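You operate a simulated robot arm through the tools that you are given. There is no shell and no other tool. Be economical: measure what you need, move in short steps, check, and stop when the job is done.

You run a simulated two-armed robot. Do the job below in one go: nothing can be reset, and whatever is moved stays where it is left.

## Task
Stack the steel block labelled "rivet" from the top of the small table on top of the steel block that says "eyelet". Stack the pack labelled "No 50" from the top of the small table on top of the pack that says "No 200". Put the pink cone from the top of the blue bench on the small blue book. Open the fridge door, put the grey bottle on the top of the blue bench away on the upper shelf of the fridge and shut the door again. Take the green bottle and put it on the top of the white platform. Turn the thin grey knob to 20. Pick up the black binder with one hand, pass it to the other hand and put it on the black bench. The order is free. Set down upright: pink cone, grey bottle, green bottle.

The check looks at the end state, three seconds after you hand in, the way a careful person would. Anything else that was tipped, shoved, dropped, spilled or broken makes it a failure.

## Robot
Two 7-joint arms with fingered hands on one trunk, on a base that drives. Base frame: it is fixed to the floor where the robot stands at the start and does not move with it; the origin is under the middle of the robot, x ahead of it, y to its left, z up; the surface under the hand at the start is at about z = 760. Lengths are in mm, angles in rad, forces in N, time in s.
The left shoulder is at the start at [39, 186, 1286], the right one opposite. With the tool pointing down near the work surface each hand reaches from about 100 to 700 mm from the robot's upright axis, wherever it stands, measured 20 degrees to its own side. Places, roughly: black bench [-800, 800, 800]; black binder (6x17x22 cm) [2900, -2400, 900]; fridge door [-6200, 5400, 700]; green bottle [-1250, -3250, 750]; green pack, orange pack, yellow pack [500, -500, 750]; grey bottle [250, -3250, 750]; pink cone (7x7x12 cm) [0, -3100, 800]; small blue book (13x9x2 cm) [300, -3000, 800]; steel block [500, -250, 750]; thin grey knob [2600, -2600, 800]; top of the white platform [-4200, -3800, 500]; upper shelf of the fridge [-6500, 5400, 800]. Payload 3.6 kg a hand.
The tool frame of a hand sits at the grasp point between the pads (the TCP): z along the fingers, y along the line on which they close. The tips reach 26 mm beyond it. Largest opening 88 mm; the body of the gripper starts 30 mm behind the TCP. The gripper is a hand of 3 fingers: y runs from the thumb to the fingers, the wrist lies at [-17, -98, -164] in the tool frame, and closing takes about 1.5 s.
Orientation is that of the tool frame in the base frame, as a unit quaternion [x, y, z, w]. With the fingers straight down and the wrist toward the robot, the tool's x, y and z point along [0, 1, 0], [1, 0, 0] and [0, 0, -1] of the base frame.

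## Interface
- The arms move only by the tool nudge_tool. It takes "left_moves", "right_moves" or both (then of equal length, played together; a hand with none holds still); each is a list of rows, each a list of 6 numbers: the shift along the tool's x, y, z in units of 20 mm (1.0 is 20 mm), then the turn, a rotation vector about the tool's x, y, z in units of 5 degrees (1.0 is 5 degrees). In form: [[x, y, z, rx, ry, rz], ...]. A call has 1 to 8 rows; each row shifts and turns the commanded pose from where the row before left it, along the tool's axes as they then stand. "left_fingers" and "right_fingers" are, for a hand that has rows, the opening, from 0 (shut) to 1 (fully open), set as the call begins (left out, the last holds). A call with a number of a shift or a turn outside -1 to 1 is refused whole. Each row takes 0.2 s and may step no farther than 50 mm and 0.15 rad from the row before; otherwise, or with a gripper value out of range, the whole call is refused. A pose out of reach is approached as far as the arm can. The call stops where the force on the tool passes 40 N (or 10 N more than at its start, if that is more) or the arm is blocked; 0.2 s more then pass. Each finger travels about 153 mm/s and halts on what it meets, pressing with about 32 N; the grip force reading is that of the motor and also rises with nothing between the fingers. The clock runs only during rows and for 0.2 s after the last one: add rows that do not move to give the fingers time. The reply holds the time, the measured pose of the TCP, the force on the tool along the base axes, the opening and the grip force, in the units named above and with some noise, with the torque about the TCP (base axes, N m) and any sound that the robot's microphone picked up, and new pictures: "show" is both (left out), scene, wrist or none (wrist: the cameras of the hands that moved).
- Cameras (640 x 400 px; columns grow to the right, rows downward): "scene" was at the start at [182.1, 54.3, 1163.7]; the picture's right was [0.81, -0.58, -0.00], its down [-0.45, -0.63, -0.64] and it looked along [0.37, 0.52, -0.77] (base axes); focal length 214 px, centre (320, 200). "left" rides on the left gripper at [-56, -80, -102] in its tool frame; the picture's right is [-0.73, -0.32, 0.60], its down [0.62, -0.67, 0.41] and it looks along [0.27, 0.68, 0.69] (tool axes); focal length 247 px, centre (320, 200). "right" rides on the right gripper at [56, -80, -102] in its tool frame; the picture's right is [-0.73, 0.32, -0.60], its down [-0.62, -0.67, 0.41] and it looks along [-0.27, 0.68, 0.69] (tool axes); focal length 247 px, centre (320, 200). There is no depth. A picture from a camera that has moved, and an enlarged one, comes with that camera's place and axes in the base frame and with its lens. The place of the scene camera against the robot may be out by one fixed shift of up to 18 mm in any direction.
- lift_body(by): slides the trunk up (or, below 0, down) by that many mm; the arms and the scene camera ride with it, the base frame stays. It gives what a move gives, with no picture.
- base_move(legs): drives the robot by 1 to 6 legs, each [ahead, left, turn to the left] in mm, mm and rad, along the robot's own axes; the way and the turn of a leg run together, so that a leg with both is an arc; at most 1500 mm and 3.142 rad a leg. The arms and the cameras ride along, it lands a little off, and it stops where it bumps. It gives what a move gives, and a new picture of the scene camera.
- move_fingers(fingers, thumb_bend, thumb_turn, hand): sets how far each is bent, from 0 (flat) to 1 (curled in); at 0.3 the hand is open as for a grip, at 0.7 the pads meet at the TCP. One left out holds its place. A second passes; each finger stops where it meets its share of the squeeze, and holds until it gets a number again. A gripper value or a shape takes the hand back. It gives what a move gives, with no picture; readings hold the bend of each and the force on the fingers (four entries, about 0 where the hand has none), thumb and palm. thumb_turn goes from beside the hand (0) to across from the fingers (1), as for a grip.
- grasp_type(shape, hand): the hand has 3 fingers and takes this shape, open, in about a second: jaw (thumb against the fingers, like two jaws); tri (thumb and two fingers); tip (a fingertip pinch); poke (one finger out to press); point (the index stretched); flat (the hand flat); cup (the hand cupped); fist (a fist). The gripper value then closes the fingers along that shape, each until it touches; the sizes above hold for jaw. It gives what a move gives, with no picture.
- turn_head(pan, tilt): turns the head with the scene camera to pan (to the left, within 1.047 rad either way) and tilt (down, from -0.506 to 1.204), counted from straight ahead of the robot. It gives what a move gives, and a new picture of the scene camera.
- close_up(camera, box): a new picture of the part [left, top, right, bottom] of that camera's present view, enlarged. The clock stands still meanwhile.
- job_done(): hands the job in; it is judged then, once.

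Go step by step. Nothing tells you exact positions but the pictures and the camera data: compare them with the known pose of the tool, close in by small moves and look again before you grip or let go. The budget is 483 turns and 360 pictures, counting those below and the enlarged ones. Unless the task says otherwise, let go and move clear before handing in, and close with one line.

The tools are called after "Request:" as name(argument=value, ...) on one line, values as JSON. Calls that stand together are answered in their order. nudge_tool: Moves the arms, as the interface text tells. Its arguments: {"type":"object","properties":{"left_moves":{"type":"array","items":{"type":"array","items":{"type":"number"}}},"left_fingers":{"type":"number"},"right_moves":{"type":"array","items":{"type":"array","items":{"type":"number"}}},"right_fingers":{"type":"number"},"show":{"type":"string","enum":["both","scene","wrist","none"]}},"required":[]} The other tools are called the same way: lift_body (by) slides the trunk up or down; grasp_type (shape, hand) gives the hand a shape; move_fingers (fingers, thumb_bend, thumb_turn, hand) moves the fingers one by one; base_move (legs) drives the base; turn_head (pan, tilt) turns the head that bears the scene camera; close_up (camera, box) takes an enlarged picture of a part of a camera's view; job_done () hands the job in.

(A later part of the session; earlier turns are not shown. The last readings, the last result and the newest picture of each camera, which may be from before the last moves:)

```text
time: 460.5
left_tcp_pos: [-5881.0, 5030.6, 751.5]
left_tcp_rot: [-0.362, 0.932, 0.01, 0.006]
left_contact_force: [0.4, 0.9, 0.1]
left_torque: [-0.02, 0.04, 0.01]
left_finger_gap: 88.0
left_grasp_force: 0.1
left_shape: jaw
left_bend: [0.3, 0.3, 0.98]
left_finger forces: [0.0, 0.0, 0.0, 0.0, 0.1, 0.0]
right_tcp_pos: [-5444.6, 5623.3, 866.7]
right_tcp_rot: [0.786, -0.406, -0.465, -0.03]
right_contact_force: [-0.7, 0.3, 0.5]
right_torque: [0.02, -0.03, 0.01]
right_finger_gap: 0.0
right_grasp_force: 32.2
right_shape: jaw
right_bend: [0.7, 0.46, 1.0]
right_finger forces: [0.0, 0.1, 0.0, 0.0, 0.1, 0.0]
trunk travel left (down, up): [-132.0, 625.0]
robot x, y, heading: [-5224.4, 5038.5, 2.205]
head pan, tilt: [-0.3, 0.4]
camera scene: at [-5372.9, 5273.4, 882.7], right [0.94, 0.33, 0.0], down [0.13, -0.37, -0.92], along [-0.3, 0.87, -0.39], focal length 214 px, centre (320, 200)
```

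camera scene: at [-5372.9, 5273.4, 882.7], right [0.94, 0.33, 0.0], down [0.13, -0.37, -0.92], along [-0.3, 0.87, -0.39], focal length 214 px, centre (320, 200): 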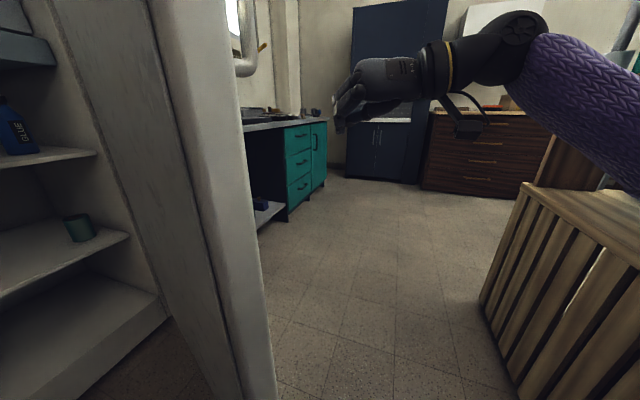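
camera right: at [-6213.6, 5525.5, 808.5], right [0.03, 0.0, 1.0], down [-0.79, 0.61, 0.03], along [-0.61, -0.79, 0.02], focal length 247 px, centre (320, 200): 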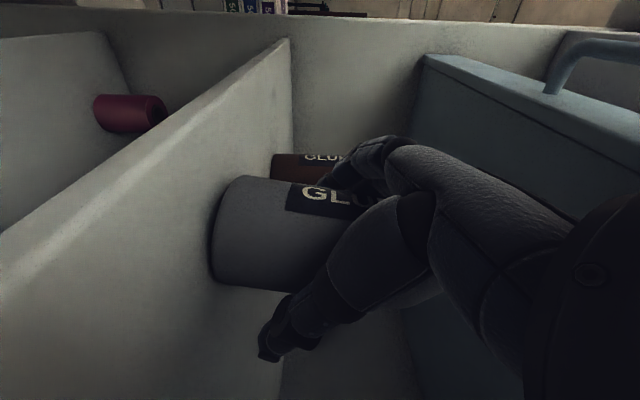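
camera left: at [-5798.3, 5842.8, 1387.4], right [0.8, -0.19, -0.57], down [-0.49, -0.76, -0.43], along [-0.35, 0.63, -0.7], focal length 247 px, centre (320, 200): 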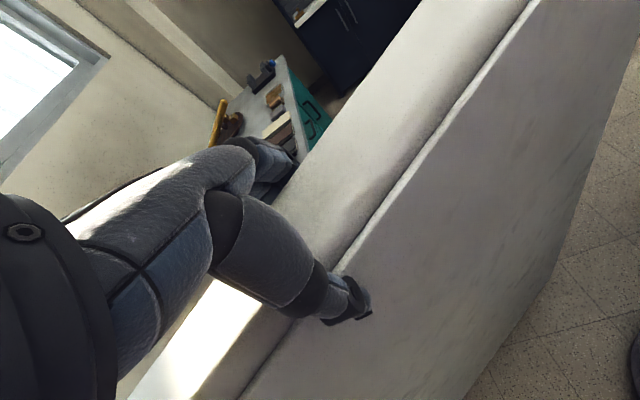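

Request:
base_move(legs=[[107, 145, 0]])

Request:
base_move(legs=[[-110, 81, 0]])

```text
time: 462.0
left_tcp_pos: [-6061.1, 5033.3, 751.1]
left_tcp_rot: [-0.362, 0.932, 0.008, 0.007]
left_contact_force: [-0.3, -0.4, -0.8]
left_torque: [0.03, 0.05, 0.02]
left_finger_gap: 87.7
left_grasp_force: 0.1
left_shape: jaw
left_bend: [0.3, 0.3, 0.98]
left_finger forces: [0.1, 0.0, 0.1, 0.0, 0.1, 0.0]
right_tcp_pos: [-5623.7, 5625.0, 865.5]
right_tcp_rot: [0.785, -0.408, -0.465, -0.03]
right_contact_force: [-0.3, -1.2, -0.2]
right_torque: [0.02, 0.0, 0.01]
right_finger_gap: 0.0
right_grasp_force: 32.1
right_shape: jaw
right_bend: [0.7, 0.46, 1.0]
right_finger forces: [0.0, 0.0, 0.0, 0.0, 0.0, 0.1]
trunk travel left (down, up): [-132.0, 625.0]
robot x, y, heading: [-5405.4, 5040.1, 2.206]
head pan, tilt: [-0.3, 0.4]
camera scene: at [-5552.3, 5275.2, 882.7], right [0.94, 0.33, 0.0], down [0.13, -0.37, -0.92], along [-0.3, 0.87, -0.39], focal length 214 px, centre (320, 200)
```

scene: 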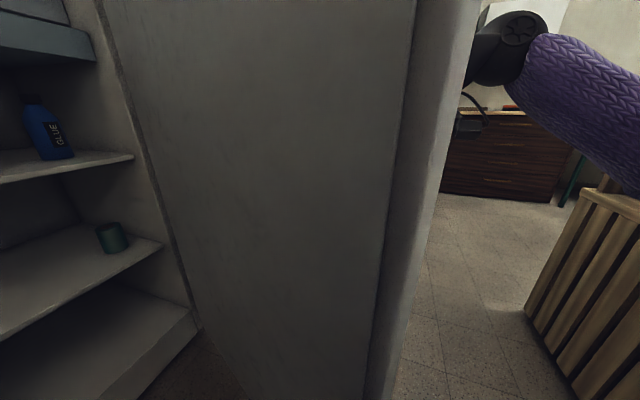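

```text
time: 463.3
left_tcp_pos: [-6061.5, 4896.3, 750.0]
left_tcp_rot: [-0.363, 0.932, 0.009, 0.006]
left_contact_force: [-0.1, 0.2, -1.2]
left_torque: [-0.01, 0.01, 0.02]
left_finger_gap: 87.9
left_grasp_force: 0.1
left_shape: jaw
left_bend: [0.3, 0.3, 0.98]
left_finger forces: [0.1, 0.0, 0.0, 0.0, 0.1, 0.0]
right_tcp_pos: [-5626.5, 5487.1, 865.8]
right_tcp_rot: [0.785, -0.406, -0.466, -0.031]
right_contact_force: [0.0, -0.1, -1.1]
right_torque: [-0.01, 0.01, -0.03]
right_finger_gap: 0.0
right_grasp_force: 32.5
right_shape: jaw
right_bend: [0.7, 0.46, 1.0]
right_finger forces: [0.0, 0.0, 0.0, 0.1, 0.0, 0.1]
trunk travel left (down, up): [-132.0, 625.0]
robot x, y, heading: [-5406.4, 4908.6, 2.206]
head pan, tilt: [-0.3, 0.4]
camera scene: at [-5554.2, 5138.3, 882.8], right [0.94, 0.33, 0.0], down [0.13, -0.37, -0.92], along [-0.3, 0.87, -0.39], focal length 214 px, centre (320, 200)
```

scene: 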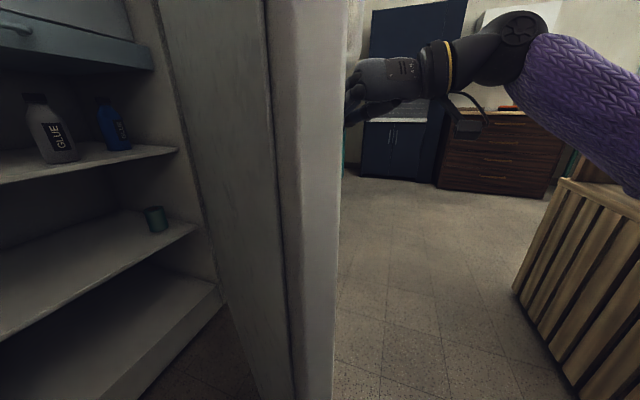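

Request:
nudge_tool(left_moves=[[0, -0.9, -0.3, 0, 0, 0], [0, -0.9, -0.3, 0, 0, 0], [0, -0.9, -0.3, 0, 0, 0], [0, -0.9, -0.3, 0, 0, 0], [0, -0.9, -0.3, 0, 0, 0], [0, -0.9, -0.3, 0, 0, 0], [0, -0.9, -0.3, 0, 0, 0], [0, -0.9, -0.3, 0, 0, 0]], show="none")

Request:
base_move(legs=[[-50, 100, 0]])

```text
time: 465.1
left_tcp_pos: [-5964.2, 4788.8, 796.7]
left_tcp_rot: [-0.362, 0.932, 0.009, 0.007]
left_contact_force: [-0.4, -0.9, 0.0]
left_torque: [-0.01, 0.02, 0.0]
left_finger_gap: 87.8
left_grasp_force: 0.0
left_shape: jaw
left_bend: [0.3, 0.3, 0.98]
left_finger forces: [0.0, 0.0, 0.1, 0.0, 0.0, 0.1]
right_tcp_pos: [-5625.8, 5487.6, 866.4]
right_tcp_rot: [0.786, -0.406, -0.465, -0.031]
right_contact_force: [0.2, -0.5, -1.6]
right_torque: [0.03, -0.02, -0.01]
right_finger_gap: 0.0
right_grasp_force: 32.5
right_shape: jaw
right_bend: [0.7, 0.46, 1.0]
right_finger forces: [0.0, 0.0, 0.0, 0.0, 0.0, 0.1]
trunk travel left (down, up): [-132.0, 625.0]
robot x, y, heading: [-5403.7, 4902.6, 2.209]
head pan, tilt: [-0.3, 0.4]
```

```text
time: 466.3
left_tcp_pos: [-6015.6, 4686.4, 795.4]
left_tcp_rot: [-0.363, 0.932, 0.009, 0.007]
left_contact_force: [0.4, 1.2, -0.8]
left_torque: [0.02, 0.0, 0.01]
left_finger_gap: 87.8
left_grasp_force: 0.0
left_shape: jaw
left_bend: [0.3, 0.3, 0.98]
left_finger forces: [0.1, 0.0, 0.0, 0.0, 0.0, 0.0]
right_tcp_pos: [-5678.9, 5385.2, 865.5]
right_tcp_rot: [0.787, -0.405, -0.465, -0.03]
right_contact_force: [-0.2, -0.1, -0.7]
right_torque: [0.0, 0.0, -0.01]
right_finger_gap: 0.0
right_grasp_force: 31.8
right_shape: jaw
right_bend: [0.7, 0.46, 1.0]
right_finger forces: [0.0, 0.0, 0.1, 0.0, 0.1, 0.0]
trunk travel left (down, up): [-132.0, 625.0]
robot x, y, heading: [-5457.4, 4805.8, 2.212]
head pan, tilt: [-0.3, 0.4]
camera scene: at [-5606.1, 5036.9, 882.8], right [0.94, 0.33, 0.0], down [0.13, -0.37, -0.92], along [-0.31, 0.87, -0.39], focal length 214 px, centre (320, 200)
```

scene: 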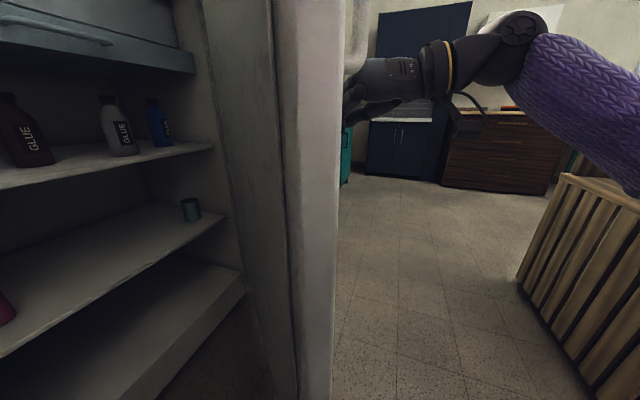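

Request:
nudge_tool(left_moves=[[-0.3, -0.8, -0.8, 0, 0, 0], [-0.3, -0.8, -0.8, 0, 0, 0], [-0.3, -0.8, -0.8, 0, 0, 0], [-0.3, -0.8, -0.8, 0, 0, 0], [-0.3, -0.8, -0.8, 0, 0, 0]], show="none")

Request:
base_move(legs=[[-20, 130, 0]])

```text
time: 467.5
left_tcp_pos: [-5939.1, 4647.1, 876.0]
left_tcp_rot: [-0.363, 0.932, 0.009, 0.007]
left_contact_force: [-0.9, 0.8, 0.8]
left_torque: [0.04, -0.02, 0.01]
left_finger_gap: 87.8
left_grasp_force: 0.1
left_shape: jaw
left_bend: [0.3, 0.3, 0.98]
left_finger forces: [0.1, 0.0, 0.1, 0.0, 0.0, 0.0]
right_tcp_pos: [-5678.0, 5385.7, 866.1]
right_tcp_rot: [0.787, -0.405, -0.465, -0.029]
right_contact_force: [-0.1, 0.6, 0.3]
right_torque: [-0.02, 0.0, -0.01]
right_finger_gap: 0.1
right_grasp_force: 31.8
right_shape: jaw
right_bend: [0.7, 0.46, 1.0]
right_finger forces: [0.0, 0.0, 0.0, 0.1, 0.0, 0.0]
trunk travel left (down, up): [-132.0, 625.0]
robot x, y, heading: [-5459.6, 4804.9, 2.215]
head pan, tilt: [-0.3, 0.4]
```

```text
time: 468.8
left_tcp_pos: [-6031.0, 4553.7, 875.7]
left_tcp_rot: [-0.364, 0.931, 0.01, 0.007]
left_contact_force: [-0.5, -0.2, -0.4]
left_torque: [0.01, 0.02, 0.0]
left_finger_gap: 87.7
left_grasp_force: 0.1
left_shape: jaw
left_bend: [0.3, 0.3, 0.98]
left_finger forces: [0.1, 0.0, 0.1, 0.1, 0.0, 0.0]
right_tcp_pos: [-5770.9, 5292.7, 866.8]
right_tcp_rot: [0.786, -0.406, -0.466, -0.03]
right_contact_force: [0.6, 0.2, -0.2]
right_torque: [0.02, -0.03, -0.02]
right_finger_gap: 0.0
right_grasp_force: 32.6
right_shape: jaw
right_bend: [0.7, 0.46, 1.0]
right_finger forces: [0.0, 0.1, 0.0, 0.0, 0.0, 0.0]
trunk travel left (down, up): [-132.0, 625.0]
robot x, y, heading: [-5547.7, 4709.1, 2.211]
head pan, tilt: [-0.3, 0.4]
camera scene: at [-5698.1, 4943.5, 882.8], right [0.94, 0.33, 0.0], down [0.13, -0.37, -0.92], along [-0.31, 0.87, -0.39], focal length 214 px, centre (320, 200)
```

scene: 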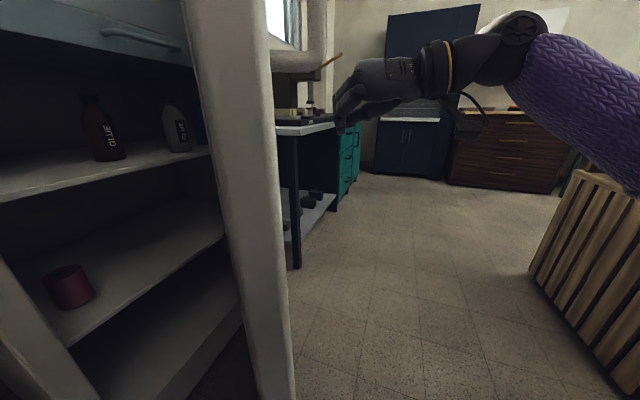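

The door is about 35° open. Now I'll go in front and push it shut from outside with the right fist.

Request:
base_move(legs=[[-50, -455, 0], [0, 0, 0.93]])

Request:
turn_head(pan=-0.1, tilt=0.3)

```text
time: 474.0
left_tcp_pos: [-5306.9, 4466.4, 875.4]
left_tcp_rot: [0.746, -0.666, -0.011, -0.001]
left_contact_force: [0.2, -0.1, -1.3]
left_torque: [0.03, 0.0, 0.0]
left_finger_gap: 87.6
left_grasp_force: 0.0
left_shape: jaw
left_bend: [0.3, 0.3, 0.98]
left_finger forces: [0.0, 0.0, 0.1, 0.0, 0.1, 0.0]
right_tcp_pos: [-5749.3, 5112.6, 865.2]
right_tcp_rot: [0.885, -0.006, -0.428, 0.183]
right_contact_force: [0.2, -0.1, 0.8]
right_torque: [0.03, -0.03, 0.03]
right_finger_gap: 0.2
right_grasp_force: 32.4
right_shape: jaw
right_bend: [0.7, 0.46, 1.0]
right_finger forces: [0.1, 0.1, 0.1, 0.0, 0.0, 0.0]
trunk travel left (down, up): [-132.0, 625.0]
robot x, y, heading: [-5150.5, 4946.5, -3.134]
head pan, tilt: [-0.3, 0.4]
camera scene: at [-5432.7, 4965.3, 882.7], right [0.29, 0.96, 0.0], down [0.37, -0.11, -0.92], along [-0.88, 0.27, -0.39], focal length 214 px, centre (320, 200)
```

scene: 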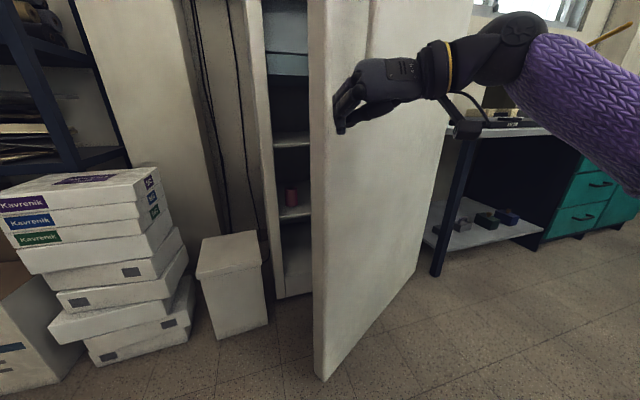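

```text
time: 474.7
left_tcp_pos: [-5308.0, 4465.1, 874.4]
left_tcp_rot: [0.745, -0.667, -0.011, -0.002]
left_contact_force: [0.1, 0.1, -0.1]
left_torque: [-0.01, 0.02, 0.02]
left_finger_gap: 87.9
left_grasp_force: 0.1
left_shape: jaw
left_bend: [0.3, 0.3, 0.98]
left_finger forces: [0.1, 0.0, 0.1, 0.0, 0.0, 0.0]
right_tcp_pos: [-5749.2, 5113.0, 866.1]
right_tcp_rot: [0.885, -0.006, -0.428, 0.184]
right_contact_force: [0.3, -0.5, 0.3]
right_torque: [-0.04, 0.02, 0.0]
right_finger_gap: 0.0
right_grasp_force: 31.6
right_shape: jaw
right_bend: [0.7, 0.46, 1.0]
right_finger forces: [0.1, 0.1, 0.1, 0.0, 0.1, 0.1]
trunk travel left (down, up): [-132.0, 625.0]
robot x, y, heading: [-5149.2, 4945.5, -3.137]
head pan, tilt: [-0.099, 0.3]
camera scene: at [-5437.0, 4947.3, 892.0], right [0.09, 1.0, 0.0], down [0.29, -0.03, -0.96], along [-0.95, 0.09, -0.3], focal length 214 px, centre (320, 200)
```

scene: 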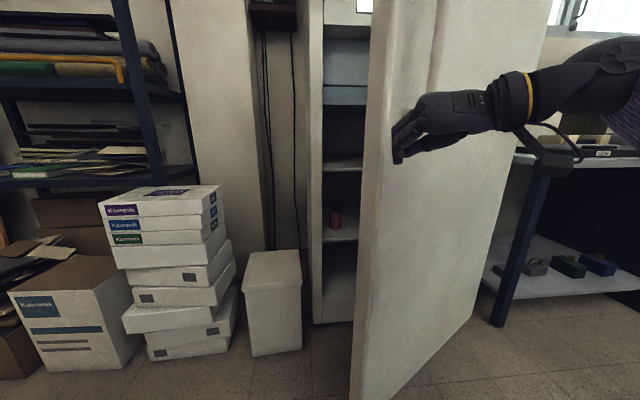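

Request:
base_move(legs=[[0, -80, 0], [250, 0, 0]])

Request:
base_move(legs=[[120, 0, 0]])

```text
time: 477.2
left_tcp_pos: [-5556.6, 4543.5, 875.4]
left_tcp_rot: [0.745, -0.667, -0.011, -0.002]
left_contact_force: [0.7, 0.5, 0.0]
left_torque: [0.01, 0.01, 0.01]
left_finger_gap: 87.7
left_grasp_force: 0.2
left_shape: jaw
left_bend: [0.3, 0.3, 0.98]
left_finger forces: [0.0, 0.0, 0.0, 0.0, 0.0, 0.0]
right_tcp_pos: [-5999.6, 5190.1, 866.1]
right_tcp_rot: [0.885, -0.006, -0.428, 0.184]
right_contact_force: [0.3, 0.2, 0.6]
right_torque: [-0.01, 0.03, -0.01]
right_finger_gap: 0.1
right_grasp_force: 31.8
right_shape: jaw
right_bend: [0.7, 0.46, 1.0]
right_finger forces: [0.1, 0.0, 0.1, 0.0, 0.0, 0.1]
trunk travel left (down, up): [-132.0, 625.0]
robot x, y, heading: [-5402.2, 5026.3, -3.131]
head pan, tilt: [-0.099, 0.3]
camera scene: at [-5686.6, 5024.2, 891.9], right [0.09, 1.0, 0.0], down [0.29, -0.03, -0.96], along [-0.95, 0.09, -0.3], focal length 214 px, centre (320, 200)
```

scene: 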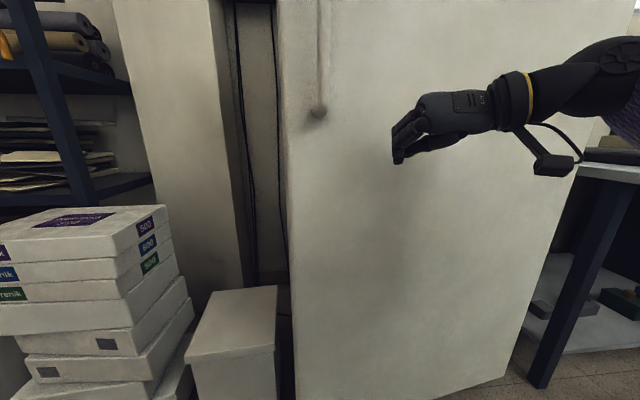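

```text
time: 478.4
left_tcp_pos: [-5677.4, 4541.1, 875.7]
left_tcp_rot: [0.747, -0.665, -0.011, -0.002]
left_contact_force: [0.4, -0.6, 1.1]
left_torque: [-0.03, -0.01, 0.0]
left_finger_gap: 87.4
left_grasp_force: 0.0
left_shape: jaw
left_bend: [0.3, 0.3, 0.98]
left_finger forces: [0.1, 0.1, 0.0, 0.1, 0.0, 0.0]
right_tcp_pos: [-6121.1, 5188.5, 865.9]
right_tcp_rot: [0.885, -0.005, -0.429, 0.184]
right_contact_force: [0.1, 0.3, -0.5]
right_torque: [-0.02, -0.01, 0.01]
right_finger_gap: 0.3
right_grasp_force: 32.1
right_shape: jaw
right_bend: [0.7, 0.46, 1.0]
right_finger forces: [0.0, 0.0, 0.1, 0.1, 0.0, 0.0]
trunk travel left (down, up): [-132.0, 625.0]
robot x, y, heading: [-5524.6, 5022.3, -3.133]
head pan, tilt: [-0.099, 0.3]
camera scene: at [-5809.3, 5022.8, 891.9], right [0.09, 1.0, 0.0], down [0.29, -0.03, -0.96], along [-0.95, 0.09, -0.3], focal length 214 px, centre (320, 200)
```

scene: 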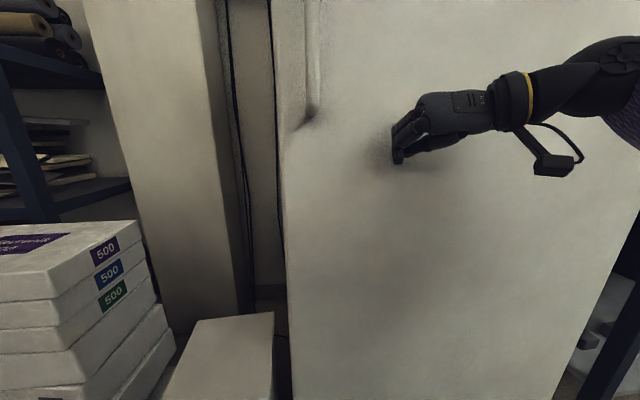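

Request:
nudge_tool(right_moves=[[-0.32, -0.075, 0.38, 0, 0, 0], [-0.32, -0.075, 0.38, 0, 0, 0], [-0.32, -0.075, 0.38, 0, 0, 0], [-0.32, -0.075, 0.38, 0, 0, 0], [-0.32, -0.075, 0.38, 0, 0, 0], [-0.32, -0.075, 0.38, 0, 0, 0], [-0.32, -0.075, 0.38, 0, 0, 0]], show="scene")

```text
time: 479.1
left_tcp_pos: [-5678.5, 4541.2, 875.3]
left_tcp_rot: [0.745, -0.667, -0.013, 0.0]
left_contact_force: [0.6, -0.5, 0.3]
left_torque: [-0.03, -0.05, 0.02]
left_finger_gap: 87.6
left_grasp_force: 0.0
left_shape: jaw
left_bend: [0.3, 0.3, 0.98]
left_finger forces: [0.0, 0.0, 0.0, 0.0, 0.0, 0.0]
right_tcp_pos: [-6131.0, 5184.1, 865.8]
right_tcp_rot: [0.887, 0.001, -0.421, 0.189]
right_contact_force: [19.9, 2.4, 4.0]
right_torque: [-0.01, -0.02, 0.05]
right_finger_gap: 0.0
right_grasp_force: 31.9
right_shape: jaw
right_bend: [0.7, 0.46, 1.0]
right_finger forces: [0.0, 40.9, 0.1, 0.1, 0.1, 0.1]
trunk travel left (down, up): [-132.0, 625.0]
robot x, y, heading: [-5520.2, 5024.7, -3.135]
head pan, tilt: [-0.099, 0.3]
stopped in row 3 (right hand): the force on the tool passed its limit at 51 N (the readings are from after the stop); the commanded pose is now the measured one
camera scene: at [-5806.4, 5023.5, 892.8], right [0.09, 1.0, 0.0], down [0.29, -0.03, -0.96], along [-0.95, 0.09, -0.29], focal length 214 px, centre (320, 200)
```

scene: 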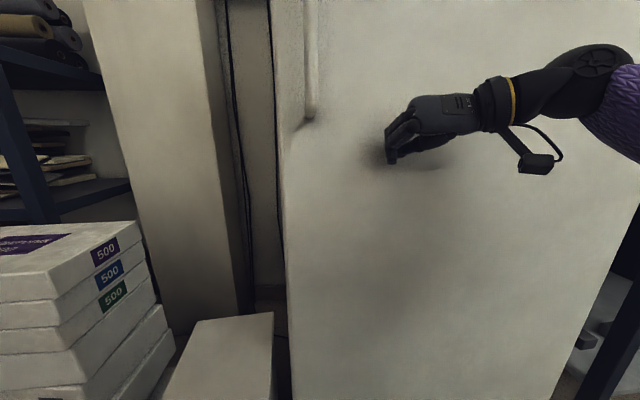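

The door resists at 51 N, so it should be shut. Backing off to check.

Request:
base_move(legs=[[-400, 0, 0]])

Request:
lift_body(by=300)

Request:
turn_head(pan=-0.2, tilt=0.4)

Request:
close_up(camera="scene", box=[200, 20, 520, 220])

```text
time: 481.5
left_tcp_pos: [-5277.9, 4546.1, 876.4]
left_tcp_rot: [0.745, -0.667, -0.012, -0.002]
left_contact_force: [0.2, -1.0, -0.2]
left_torque: [-0.03, -0.04, 0.01]
left_finger_gap: 87.6
left_grasp_force: 0.1
left_shape: jaw
left_bend: [0.3, 0.3, 0.98]
left_finger forces: [0.1, 0.0, 0.1, 0.0, 0.1, 0.0]
right_tcp_pos: [-5735.1, 5187.4, 863.6]
right_tcp_rot: [0.888, -0.001, -0.42, 0.187]
right_contact_force: [0.2, 0.1, -0.2]
right_torque: [0.02, -0.01, -0.01]
right_finger_gap: 0.0
right_grasp_force: 32.1
right_shape: jaw
right_bend: [0.7, 0.46, 1.0]
right_finger forces: [0.0, 0.0, 0.0, 0.1, 0.0, 0.0]
trunk travel left (down, up): [-132.0, 625.0]
robot x, y, heading: [-5122.4, 5028.5, -3.135]
head pan, tilt: [-0.099, 0.3]
camera scene: at [-5407.9, 5026.4, 892.0], right [0.09, 1.0, 0.0], down [0.29, -0.03, -0.96], along [-0.95, 0.09, -0.3], focal length 214 px, centre (320, 200)
```

scene: 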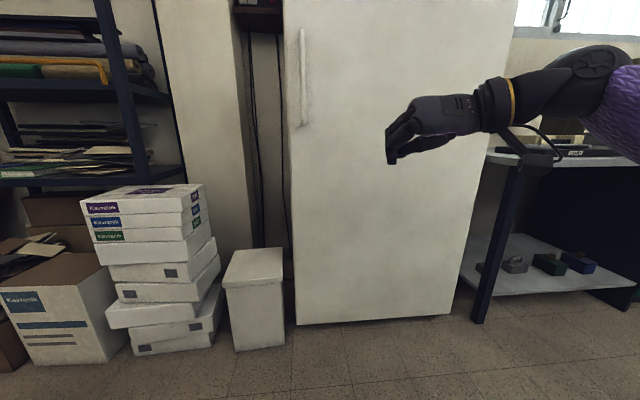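

```text
time: 484.5
left_tcp_pos: [-5245.8, 4544.7, 1187.8]
left_tcp_rot: [0.743, -0.665, -0.055, 0.038]
left_contact_force: [0.0, 0.6, 0.3]
left_torque: [-0.02, 0.0, 0.0]
left_finger_gap: 87.5
left_grasp_force: 0.0
left_shape: jaw
left_bend: [0.3, 0.3, 0.98]
left_finger forces: [0.0, 0.0, 0.1, 0.0, 0.1, 0.0]
right_tcp_pos: [-5735.2, 5189.5, 1163.6]
right_tcp_rot: [0.888, -0.001, -0.42, 0.186]
right_contact_force: [0.0, 1.0, -0.1]
right_torque: [-0.02, 0.01, -0.01]
right_finger_gap: 0.2
right_grasp_force: 32.0
right_shape: jaw
right_bend: [0.7, 0.46, 1.0]
right_finger forces: [0.0, 0.0, 0.1, 0.0, 0.0, 0.1]
trunk travel left (down, up): [-432.0, 325.0]
robot x, y, heading: [-5121.1, 5027.5, -3.138]
head pan, tilt: [-0.099, 0.3]
```

```text
time: 485.2
left_tcp_pos: [-5245.4, 4545.4, 1187.7]
left_tcp_rot: [0.744, -0.665, -0.055, 0.038]
left_contact_force: [0.8, 0.7, 0.6]
left_torque: [0.01, 0.04, -0.04]
left_finger_gap: 88.0
left_grasp_force: 0.1
left_shape: jaw
left_bend: [0.3, 0.3, 0.98]
left_finger forces: [0.1, 0.1, 0.0, 0.0, 0.0, 0.0]
right_tcp_pos: [-5735.0, 5187.0, 1164.2]
right_tcp_rot: [0.888, -0.001, -0.42, 0.187]
right_contact_force: [0.0, -0.3, -0.2]
right_torque: [0.0, 0.0, -0.01]
right_finger_gap: 0.1
right_grasp_force: 32.2
right_shape: jaw
right_bend: [0.7, 0.46, 1.0]
right_finger forces: [0.0, 0.1, 0.1, 0.0, 0.0, 0.0]
trunk travel left (down, up): [-432.0, 325.0]
robot x, y, heading: [-5124.0, 5027.0, -3.131]
head pan, tilt: [-0.201, 0.4]
camera scene: at [-5356.7, 5035.9, 1208.2], right [0.19, 0.98, 0.0], down [0.38, -0.07, -0.92], along [-0.9, 0.18, -0.39], focal length 214 px, centre (320, 200)
```

scene: 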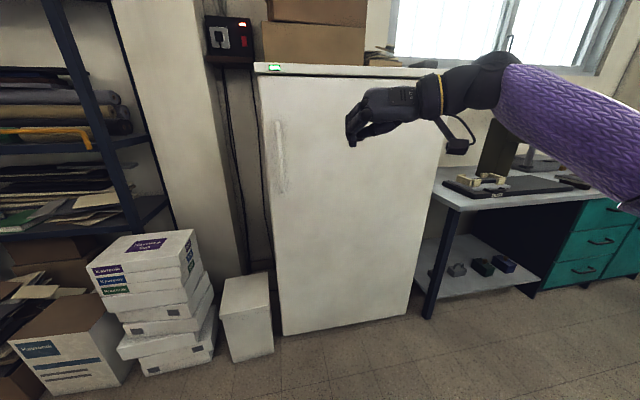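

```text
2.00 times, centred on (360, 120) of scene
camera zoom: at [-5356.7, 5035.9, 1208.2], right [0.19, 0.98, 0.0], down [0.38, -0.07, -0.92], along [-0.9, 0.18, -0.39], focal length 429 px, centre (240, 360)
```

zoom: 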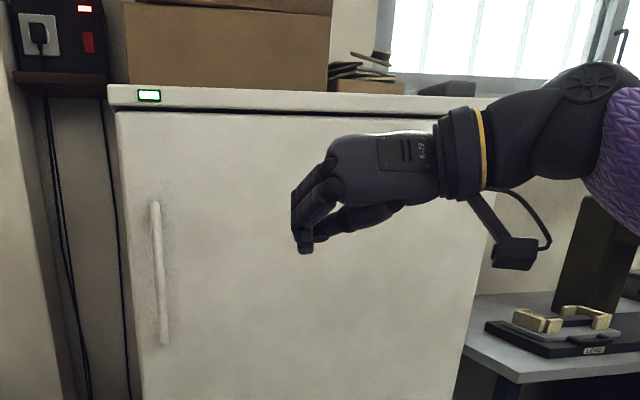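

The fridge is shut exactly as before. Now driving back toward the knob and binder: first down the corridor and aisle.

Request:
base_move(legs=[[0, 920, 0], [-1500, 0, 0], [-1500, 0, 0], [-400, 0, 0], [0, 0, 1.56]])

```text
time: 509.9
left_tcp_pos: [-1240.4, 3898.0, 1188.3]
left_tcp_rot: [0.997, 0.022, -0.015, 0.067]
left_contact_force: [0.1, 0.7, 1.2]
left_torque: [0.04, 0.02, -0.03]
left_finger_gap: 87.8
left_grasp_force: 0.0
left_shape: jaw
left_bend: [0.3, 0.3, 0.98]
left_finger forces: [0.0, 0.0, 0.0, 0.0, 0.0, 0.1]
right_tcp_pos: [-1916.6, 3452.6, 1163.2]
right_tcp_rot: [0.649, 0.605, -0.18, 0.424]
right_contact_force: [0.0, 0.5, -1.1]
right_torque: [-0.01, 0.0, -0.02]
right_finger_gap: 0.0
right_grasp_force: 32.1
right_shape: jaw
right_bend: [0.7, 0.46, 1.0]
right_finger forces: [0.0, 0.0, 0.0, 0.0, 0.0, 0.1]
trunk travel left (down, up): [-432.0, 325.0]
robot x, y, heading: [-1715.0, 4054.2, -1.63]
head pan, tilt: [-0.201, 0.4]
camera scene: at [-1749.5, 3815.9, 1208.2], right [-0.97, 0.26, 0.0], down [0.1, 0.38, -0.92], along [-0.24, -0.89, -0.39], focal length 214 px, centre (320, 200)
```

scene: 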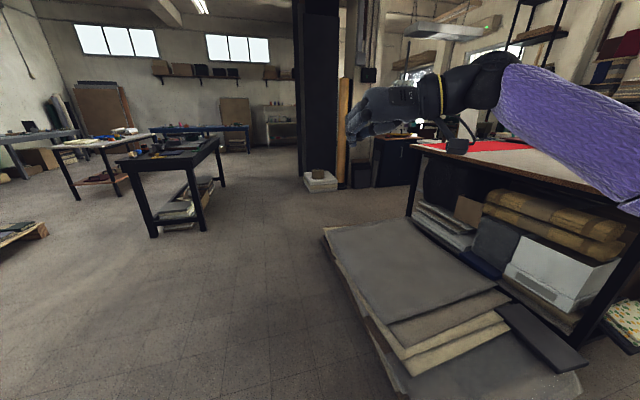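

Request:
base_move(legs=[[0, 0, 0.065], [1500, 0, 0], [1500, 0, 0], [1500, 0, 0]])

Request:
base_move(legs=[[1500, 0, 0], [0, 0, 0.8], [0, 0, 0.77]])

```text
time: 531.9
left_tcp_pos: [-1112.2, -553.8, 1186.8]
left_tcp_rot: [0.995, 0.076, -0.011, 0.066]
left_contact_force: [0.4, -0.9, 0.1]
left_torque: [0.0, 0.0, 0.0]
left_finger_gap: 87.7
left_grasp_force: 0.0
left_shape: jaw
left_bend: [0.3, 0.3, 0.98]
left_finger forces: [0.0, 0.1, 0.0, 0.0, 0.0, 0.1]
right_tcp_pos: [-1736.0, -1069.0, 1164.6]
right_tcp_rot: [0.615, 0.64, -0.157, 0.432]
right_contact_force: [0.0, 0.5, 0.4]
right_torque: [0.0, 0.01, 0.0]
right_finger_gap: 0.1
right_grasp_force: 32.5
right_shape: jaw
right_bend: [0.7, 0.46, 1.0]
right_finger forces: [0.0, 0.1, 0.0, 0.0, 0.1, 0.0]
trunk travel left (down, up): [-432.0, 325.0]
robot x, y, heading: [-1597.3, -450.3, -1.524]
head pan, tilt: [-0.201, 0.4]
camera scene: at [-1610.0, -689.5, 1208.1], right [-0.99, 0.15, 0.0], down [0.06, 0.38, -0.92], along [-0.14, -0.91, -0.39], focal length 214 px, centre (320, 200)
```

scene: 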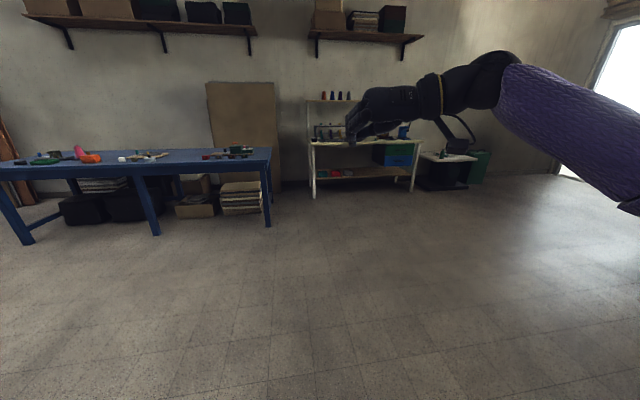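

```text
time: 543.6
left_tcp_pos: [-1422.2, -1497.4, 1188.0]
left_tcp_rot: [0.653, 0.754, 0.039, 0.054]
left_contact_force: [-0.7, 0.2, -0.3]
left_torque: [0.05, 0.02, 0.04]
left_finger_gap: 88.0
left_grasp_force: 0.1
left_shape: jaw
left_bend: [0.3, 0.3, 0.98]
left_finger forces: [0.0, 0.0, 0.1, 0.1, 0.0, 0.0]
right_tcp_pos: [-912.5, -2125.4, 1163.1]
right_tcp_rot: [-0.014, 0.888, 0.193, 0.418]
right_contact_force: [0.2, 0.3, 0.0]
right_torque: [-0.01, 0.0, 0.01]
right_finger_gap: 0.1
right_grasp_force: 32.5
right_shape: jaw
right_bend: [0.7, 0.46, 1.0]
right_finger forces: [0.0, 0.0, 0.0, 0.0, 0.1, 0.0]
trunk travel left (down, up): [-432.0, 325.0]
robot x, y, heading: [-1529.2, -1986.6, 0.035]
head pan, tilt: [-0.201, 0.4]
camera scene: at [-1302.2, -2001.0, 1208.2], right [-0.16, -0.99, 0.0], down [-0.38, 0.06, -0.92], along [0.91, -0.15, -0.39], focal length 214 px, centre (320, 200)
```

scene: 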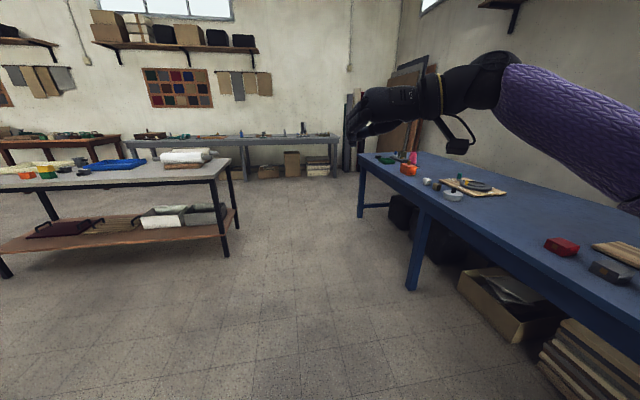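

Request:
base_move(legs=[[0, 0, -0.055], [1500, 0, 0], [1500, 0, 0]])

Request:
turn_head(pan=-0.35, tilt=0.3)

```text
time: 558.5
left_tcp_pos: [1624.3, -1591.4, 1188.1]
left_tcp_rot: [0.682, 0.728, 0.037, 0.057]
left_contact_force: [-0.5, 0.2, 0.1]
left_torque: [-0.03, 0.02, -0.01]
left_finger_gap: 88.0
left_grasp_force: 0.1
left_shape: jaw
left_bend: [0.3, 0.3, 0.98]
left_finger forces: [0.0, 0.1, 0.1, 0.0, 0.0, 0.0]
right_tcp_pos: [2083.2, -2255.7, 1163.2]
right_tcp_rot: [0.021, 0.888, 0.176, 0.424]
right_contact_force: [0.5, -0.3, 0.6]
right_torque: [0.01, -0.05, -0.01]
right_finger_gap: 0.3
right_grasp_force: 32.2
right_shape: jaw
right_bend: [0.7, 0.46, 1.0]
right_finger forces: [0.0, 0.0, 0.0, 0.1, 0.0, 0.0]
trunk travel left (down, up): [-432.0, 325.0]
robot x, y, heading: [1478.9, -2066.7, -0.037]
head pan, tilt: [-0.201, 0.4]
camera scene: at [1704.9, -2101.1, 1208.1], right [-0.24, -0.97, 0.0], down [-0.38, 0.09, -0.92], along [0.89, -0.22, -0.39], focal length 214 px, centre (320, 200)
```

scene: 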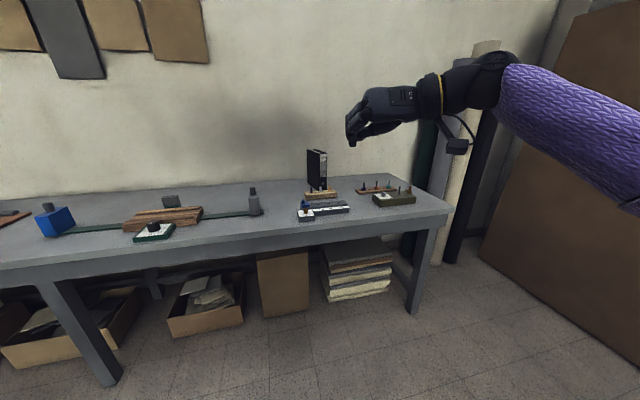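

```text
time: 559.2
left_tcp_pos: [1625.2, -1590.1, 1187.8]
left_tcp_rot: [0.683, 0.727, 0.037, 0.056]
left_contact_force: [0.5, 0.9, -0.1]
left_torque: [-0.01, 0.0, -0.01]
left_finger_gap: 88.0
left_grasp_force: 0.1
left_shape: jaw
left_bend: [0.3, 0.3, 0.98]
left_finger forces: [0.0, 0.1, 0.0, 0.1, 0.0, 0.0]
right_tcp_pos: [2083.4, -2255.4, 1163.9]
right_tcp_rot: [0.022, 0.888, 0.176, 0.425]
right_contact_force: [-0.5, 0.2, 0.0]
right_torque: [-0.05, -0.01, 0.02]
right_finger_gap: 0.2
right_grasp_force: 32.4
right_shape: jaw
right_bend: [0.7, 0.46, 1.0]
right_finger forces: [0.0, 0.0, 0.0, 0.0, 0.0, 0.0]
trunk travel left (down, up): [-432.0, 325.0]
robot x, y, heading: [1479.5, -2068.3, -0.04]
head pan, tilt: [-0.351, 0.3]
camera scene: at [1700.9, -2114.5, 1217.4], right [-0.38, -0.93, 0.0], down [-0.27, 0.11, -0.96], along [0.88, -0.36, -0.3], focal length 214 px, centre (320, 200)
```

scene: 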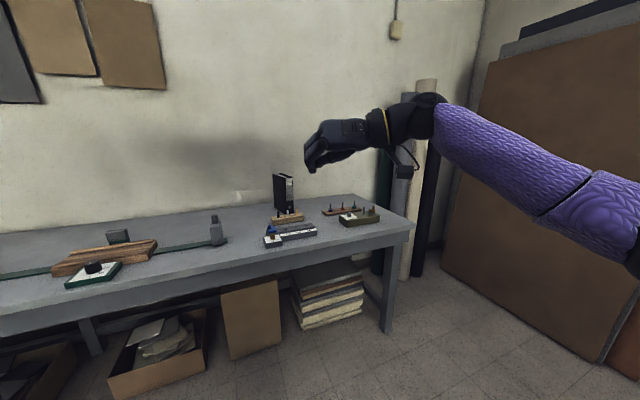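

Request:
close_up(camera="scene", box=[240, 160, 400, 260])

Request:
base_move(legs=[[450, -200, 0.03]])

Request:
turn_head(pan=-0.1, tilt=0.6)

Request:
close_up(camera="scene", box=[200, 80, 520, 280])

```text
4.00 times, centred on (320, 210) of scene
camera zoom: at [1700.9, -2114.5, 1217.4], right [-0.38, -0.93, 0.0], down [-0.27, 0.11, -0.96], along [0.88, -0.36, -0.3], focal length 858 px, centre (320, 160)
```

zoom: 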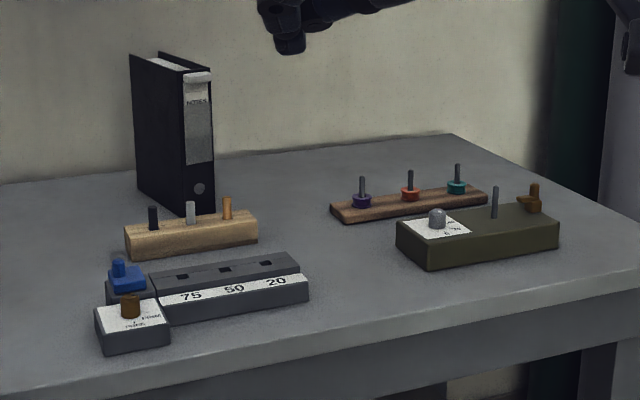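

```text
time: 562.1
left_tcp_pos: [2058.8, -1799.3, 1188.6]
left_tcp_rot: [0.671, 0.738, 0.037, 0.055]
left_contact_force: [-0.3, -0.3, 0.1]
left_torque: [-0.01, 0.0, -0.03]
left_finger_gap: 87.7
left_grasp_force: 0.1
left_shape: jaw
left_bend: [0.3, 0.3, 0.98]
left_finger forces: [0.0, 0.0, 0.0, 0.2, 0.0, 0.0]
right_tcp_pos: [2538.9, -2450.0, 1162.7]
right_tcp_rot: [0.007, 0.888, 0.184, 0.422]
right_contact_force: [-0.3, -0.7, -0.4]
right_torque: [-0.02, 0.0, 0.01]
right_finger_gap: 0.0
right_grasp_force: 32.3
right_shape: jaw
right_bend: [0.7, 0.46, 1.0]
right_finger forces: [0.0, 0.0, 0.0, 0.0, 0.1, 0.0]
trunk travel left (down, up): [-432.0, 325.0]
robot x, y, heading: [1922.5, -2279.5, -0.009]
head pan, tilt: [-0.351, 0.3]
camera scene: at [2152.0, -2322.1, 1217.3], right [-0.35, -0.94, 0.0], down [-0.28, 0.1, -0.96], along [0.89, -0.33, -0.3], focal length 214 px, centre (320, 200)
```

scene: 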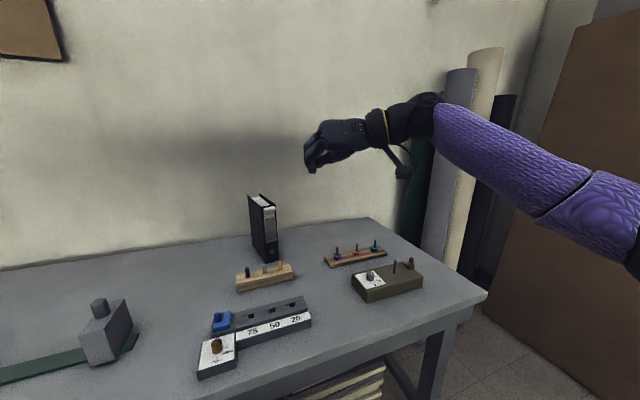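

```text
time: 562.9
left_tcp_pos: [2059.2, -1799.4, 1187.2]
left_tcp_rot: [0.671, 0.738, 0.038, 0.055]
left_contact_force: [0.5, 0.6, -0.2]
left_torque: [0.0, 0.03, 0.03]
left_finger_gap: 87.6
left_grasp_force: 0.1
left_shape: jaw
left_bend: [0.3, 0.3, 0.98]
left_finger forces: [0.0, 0.0, 0.1, 0.0, 0.0, 0.0]
right_tcp_pos: [2538.7, -2450.8, 1164.3]
right_tcp_rot: [0.007, 0.888, 0.183, 0.422]
right_contact_force: [0.2, 0.5, 0.2]
right_torque: [0.0, -0.01, 0.02]
right_finger_gap: 0.0
right_grasp_force: 31.8
right_shape: jaw
right_bend: [0.7, 0.46, 1.0]
right_finger forces: [0.0, 0.0, 0.1, 0.0, 0.0, 0.0]
trunk travel left (down, up): [-432.0, 325.0]
robot x, y, heading: [1925.0, -2279.8, -0.008]
head pan, tilt: [-0.099, 0.6]
camera scene: at [2151.7, -2298.6, 1190.0], right [-0.11, -0.99, 0.0], down [-0.56, 0.06, -0.83], along [0.82, -0.09, -0.56], focal length 214 px, centre (320, 200)
```

scene: 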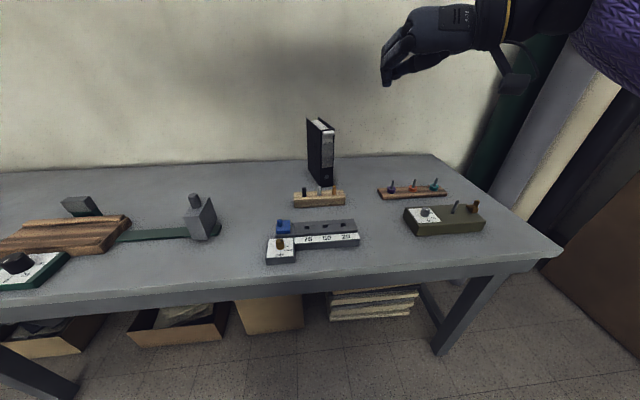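

```text
2.00 times, centred on (360, 180) of scene
camera zoom: at [2151.7, -2298.6, 1190.0], right [-0.11, -0.99, 0.0], down [-0.56, 0.06, -0.83], along [0.82, -0.09, -0.56], focal length 429 px, centre (240, 240)
```

zoom: 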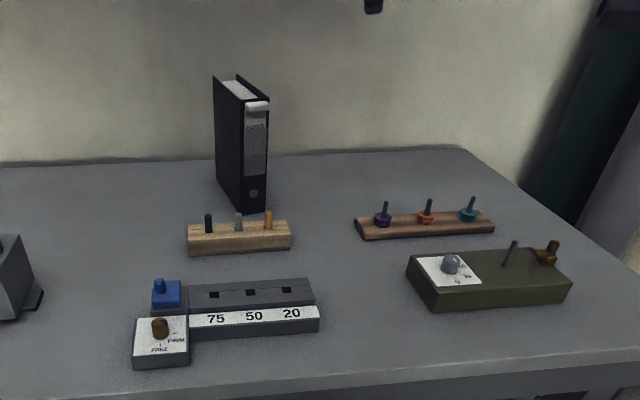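

Request:
base_move(legs=[[180, -250, 0]])

Request:
turn_head(pan=-0.15, tilt=0.85)

Request:
close_up(camera="scene", box=[320, 100, 480, 200])

Request:
close_up(camera="scene", box=[160, 120, 320, 220])

```text
time: 565.0
left_tcp_pos: [2235.3, -2051.2, 1187.5]
left_tcp_rot: [0.67, 0.74, 0.037, 0.055]
left_contact_force: [0.2, -0.1, -0.9]
left_torque: [0.0, 0.0, 0.0]
left_finger_gap: 88.0
left_grasp_force: 0.1
left_shape: jaw
left_bend: [0.3, 0.3, 0.98]
left_finger forces: [0.0, 0.0, 0.1, 0.0, 0.1, 0.0]
right_tcp_pos: [2716.6, -2699.1, 1163.3]
right_tcp_rot: [0.006, 0.888, 0.184, 0.421]
right_contact_force: [0.4, -0.4, 0.1]
right_torque: [0.02, 0.03, 0.0]
right_finger_gap: 0.0
right_grasp_force: 31.7
right_shape: jaw
right_bend: [0.7, 0.46, 1.0]
right_finger forces: [0.1, 0.0, 0.0, 0.0, 0.0, 0.1]
trunk travel left (down, up): [-432.0, 325.0]
robot x, y, heading: [2105.8, -2529.7, -0.001]
head pan, tilt: [-0.099, 0.6]
camera scene: at [2329.8, -2548.9, 1189.8], right [-0.1, -0.99, 0.0], down [-0.56, 0.06, -0.82], along [0.82, -0.08, -0.57], focal length 214 px, centre (320, 200)
```

scene: 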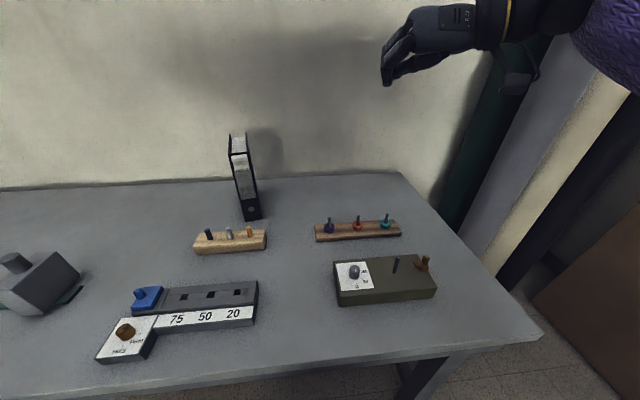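

```text
time: 565.8
left_tcp_pos: [2234.5, -2050.5, 1187.0]
left_tcp_rot: [0.67, 0.739, 0.039, 0.055]
left_contact_force: [0.5, 1.0, 0.7]
left_torque: [0.01, 0.01, 0.03]
left_finger_gap: 87.9
left_grasp_force: 0.1
left_shape: jaw
left_bend: [0.3, 0.3, 0.98]
left_finger forces: [0.1, 0.1, 0.0, 0.0, 0.0, 0.1]
right_tcp_pos: [2716.4, -2698.5, 1164.3]
right_tcp_rot: [0.006, 0.888, 0.184, 0.422]
right_contact_force: [0.1, 0.0, -0.6]
right_torque: [0.03, 0.01, -0.02]
right_finger_gap: 0.0
right_grasp_force: 31.9
right_shape: jaw
right_bend: [0.7, 0.46, 1.0]
right_finger forces: [0.0, 0.0, 0.0, 0.1, 0.0, 0.0]
trunk travel left (down, up): [-432.0, 325.0]
robot x, y, heading: [2105.0, -2532.9, -0.005]
head pan, tilt: [-0.15, 0.85]
camera scene: at [2318.5, -2550.9, 1169.1], right [-0.15, -0.99, 0.0], down [-0.74, 0.11, -0.66], along [0.65, -0.1, -0.75], focal length 214 px, centre (320, 200)
```

scene: 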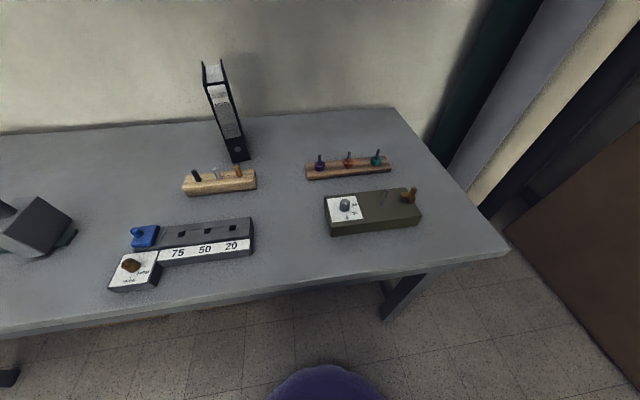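

```text
4.00 times, centred on (400, 150) of scene
camera zoom: at [2318.5, -2550.9, 1169.1], right [-0.15, -0.99, 0.0], down [-0.74, 0.11, -0.66], along [0.65, -0.1, -0.75], focal length 858 px, centre (0, 400)
```

zoom: 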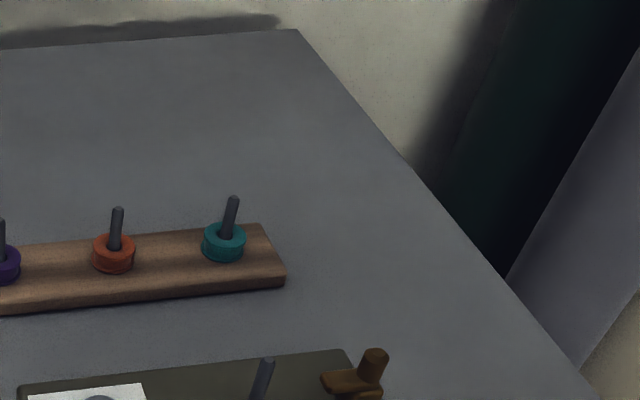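

```text
4.00 times, centred on (240, 170) of scene
camera zoom: at [2318.5, -2550.9, 1169.1], right [-0.15, -0.99, 0.0], down [-0.74, 0.11, -0.66], along [0.65, -0.1, -0.75], focal length 858 px, centre (640, 320)
```

zoom: 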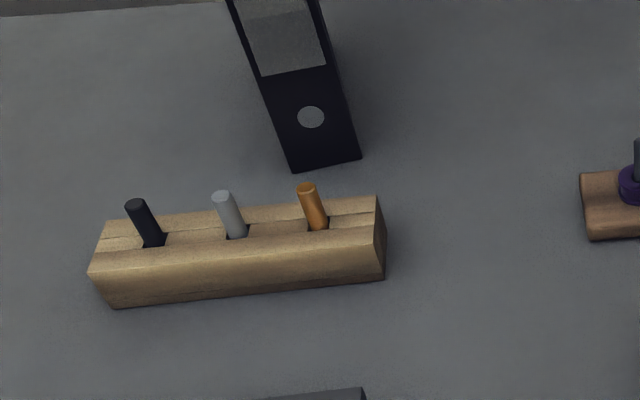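

Request:
close_up(camera="scene", box=[316, 180, 428, 250])

Request:
close_up(camera="scene", box=[330, 192, 370, 226])

Request:
close_up(camera="scene", box=[104, 215, 264, 305])

```text
5.71 times, centred on (372, 215) of scene
camera zoom: at [2318.5, -2550.9, 1169.1], right [-0.15, -0.99, 0.0], down [-0.74, 0.11, -0.66], along [0.65, -0.1, -0.75], focal length 1226 px, centre (23, 114)
```

zoom: 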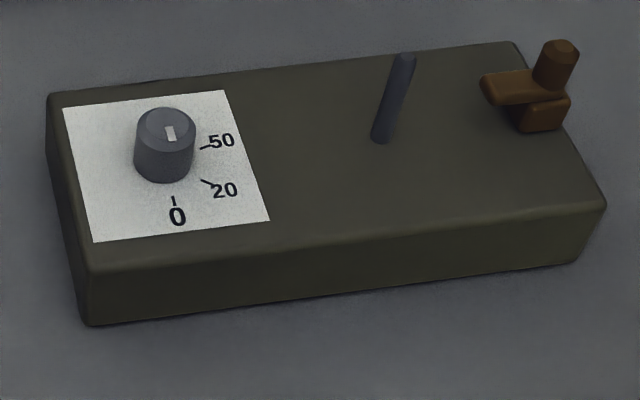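

```text
11.76 times, centred on (350, 209) of scene
camera zoom: at [2318.5, -2550.9, 1169.1], right [-0.15, -0.99, 0.0], down [-0.74, 0.11, -0.66], along [0.65, -0.1, -0.75], focal length 2523 px, centre (-33, 94)
```

zoom: 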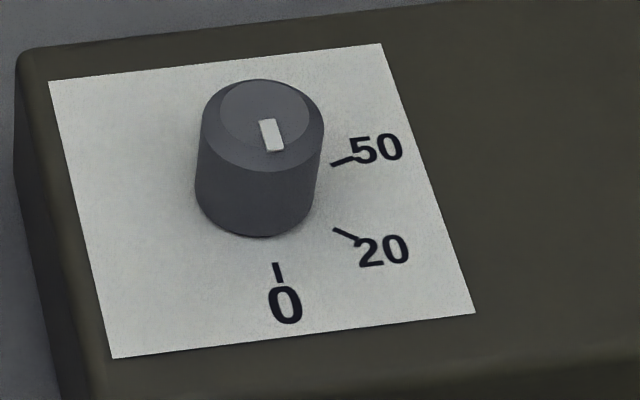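

```text
4.00 times, centred on (184, 260) of scene
camera zoom: at [2318.5, -2550.9, 1169.1], right [-0.15, -0.99, 0.0], down [-0.74, 0.11, -0.66], along [0.65, -0.1, -0.75], focal length 858 px, centre (864, -40)
```

zoom: 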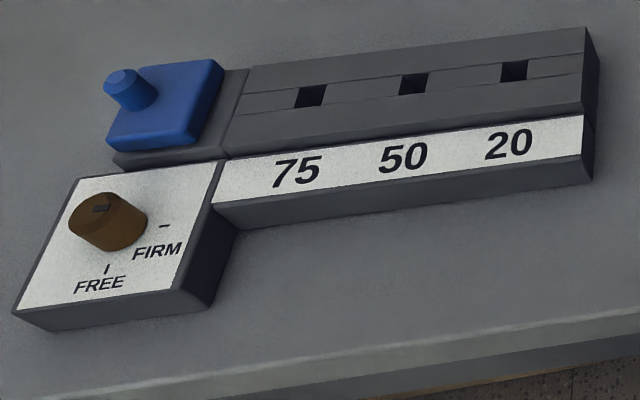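

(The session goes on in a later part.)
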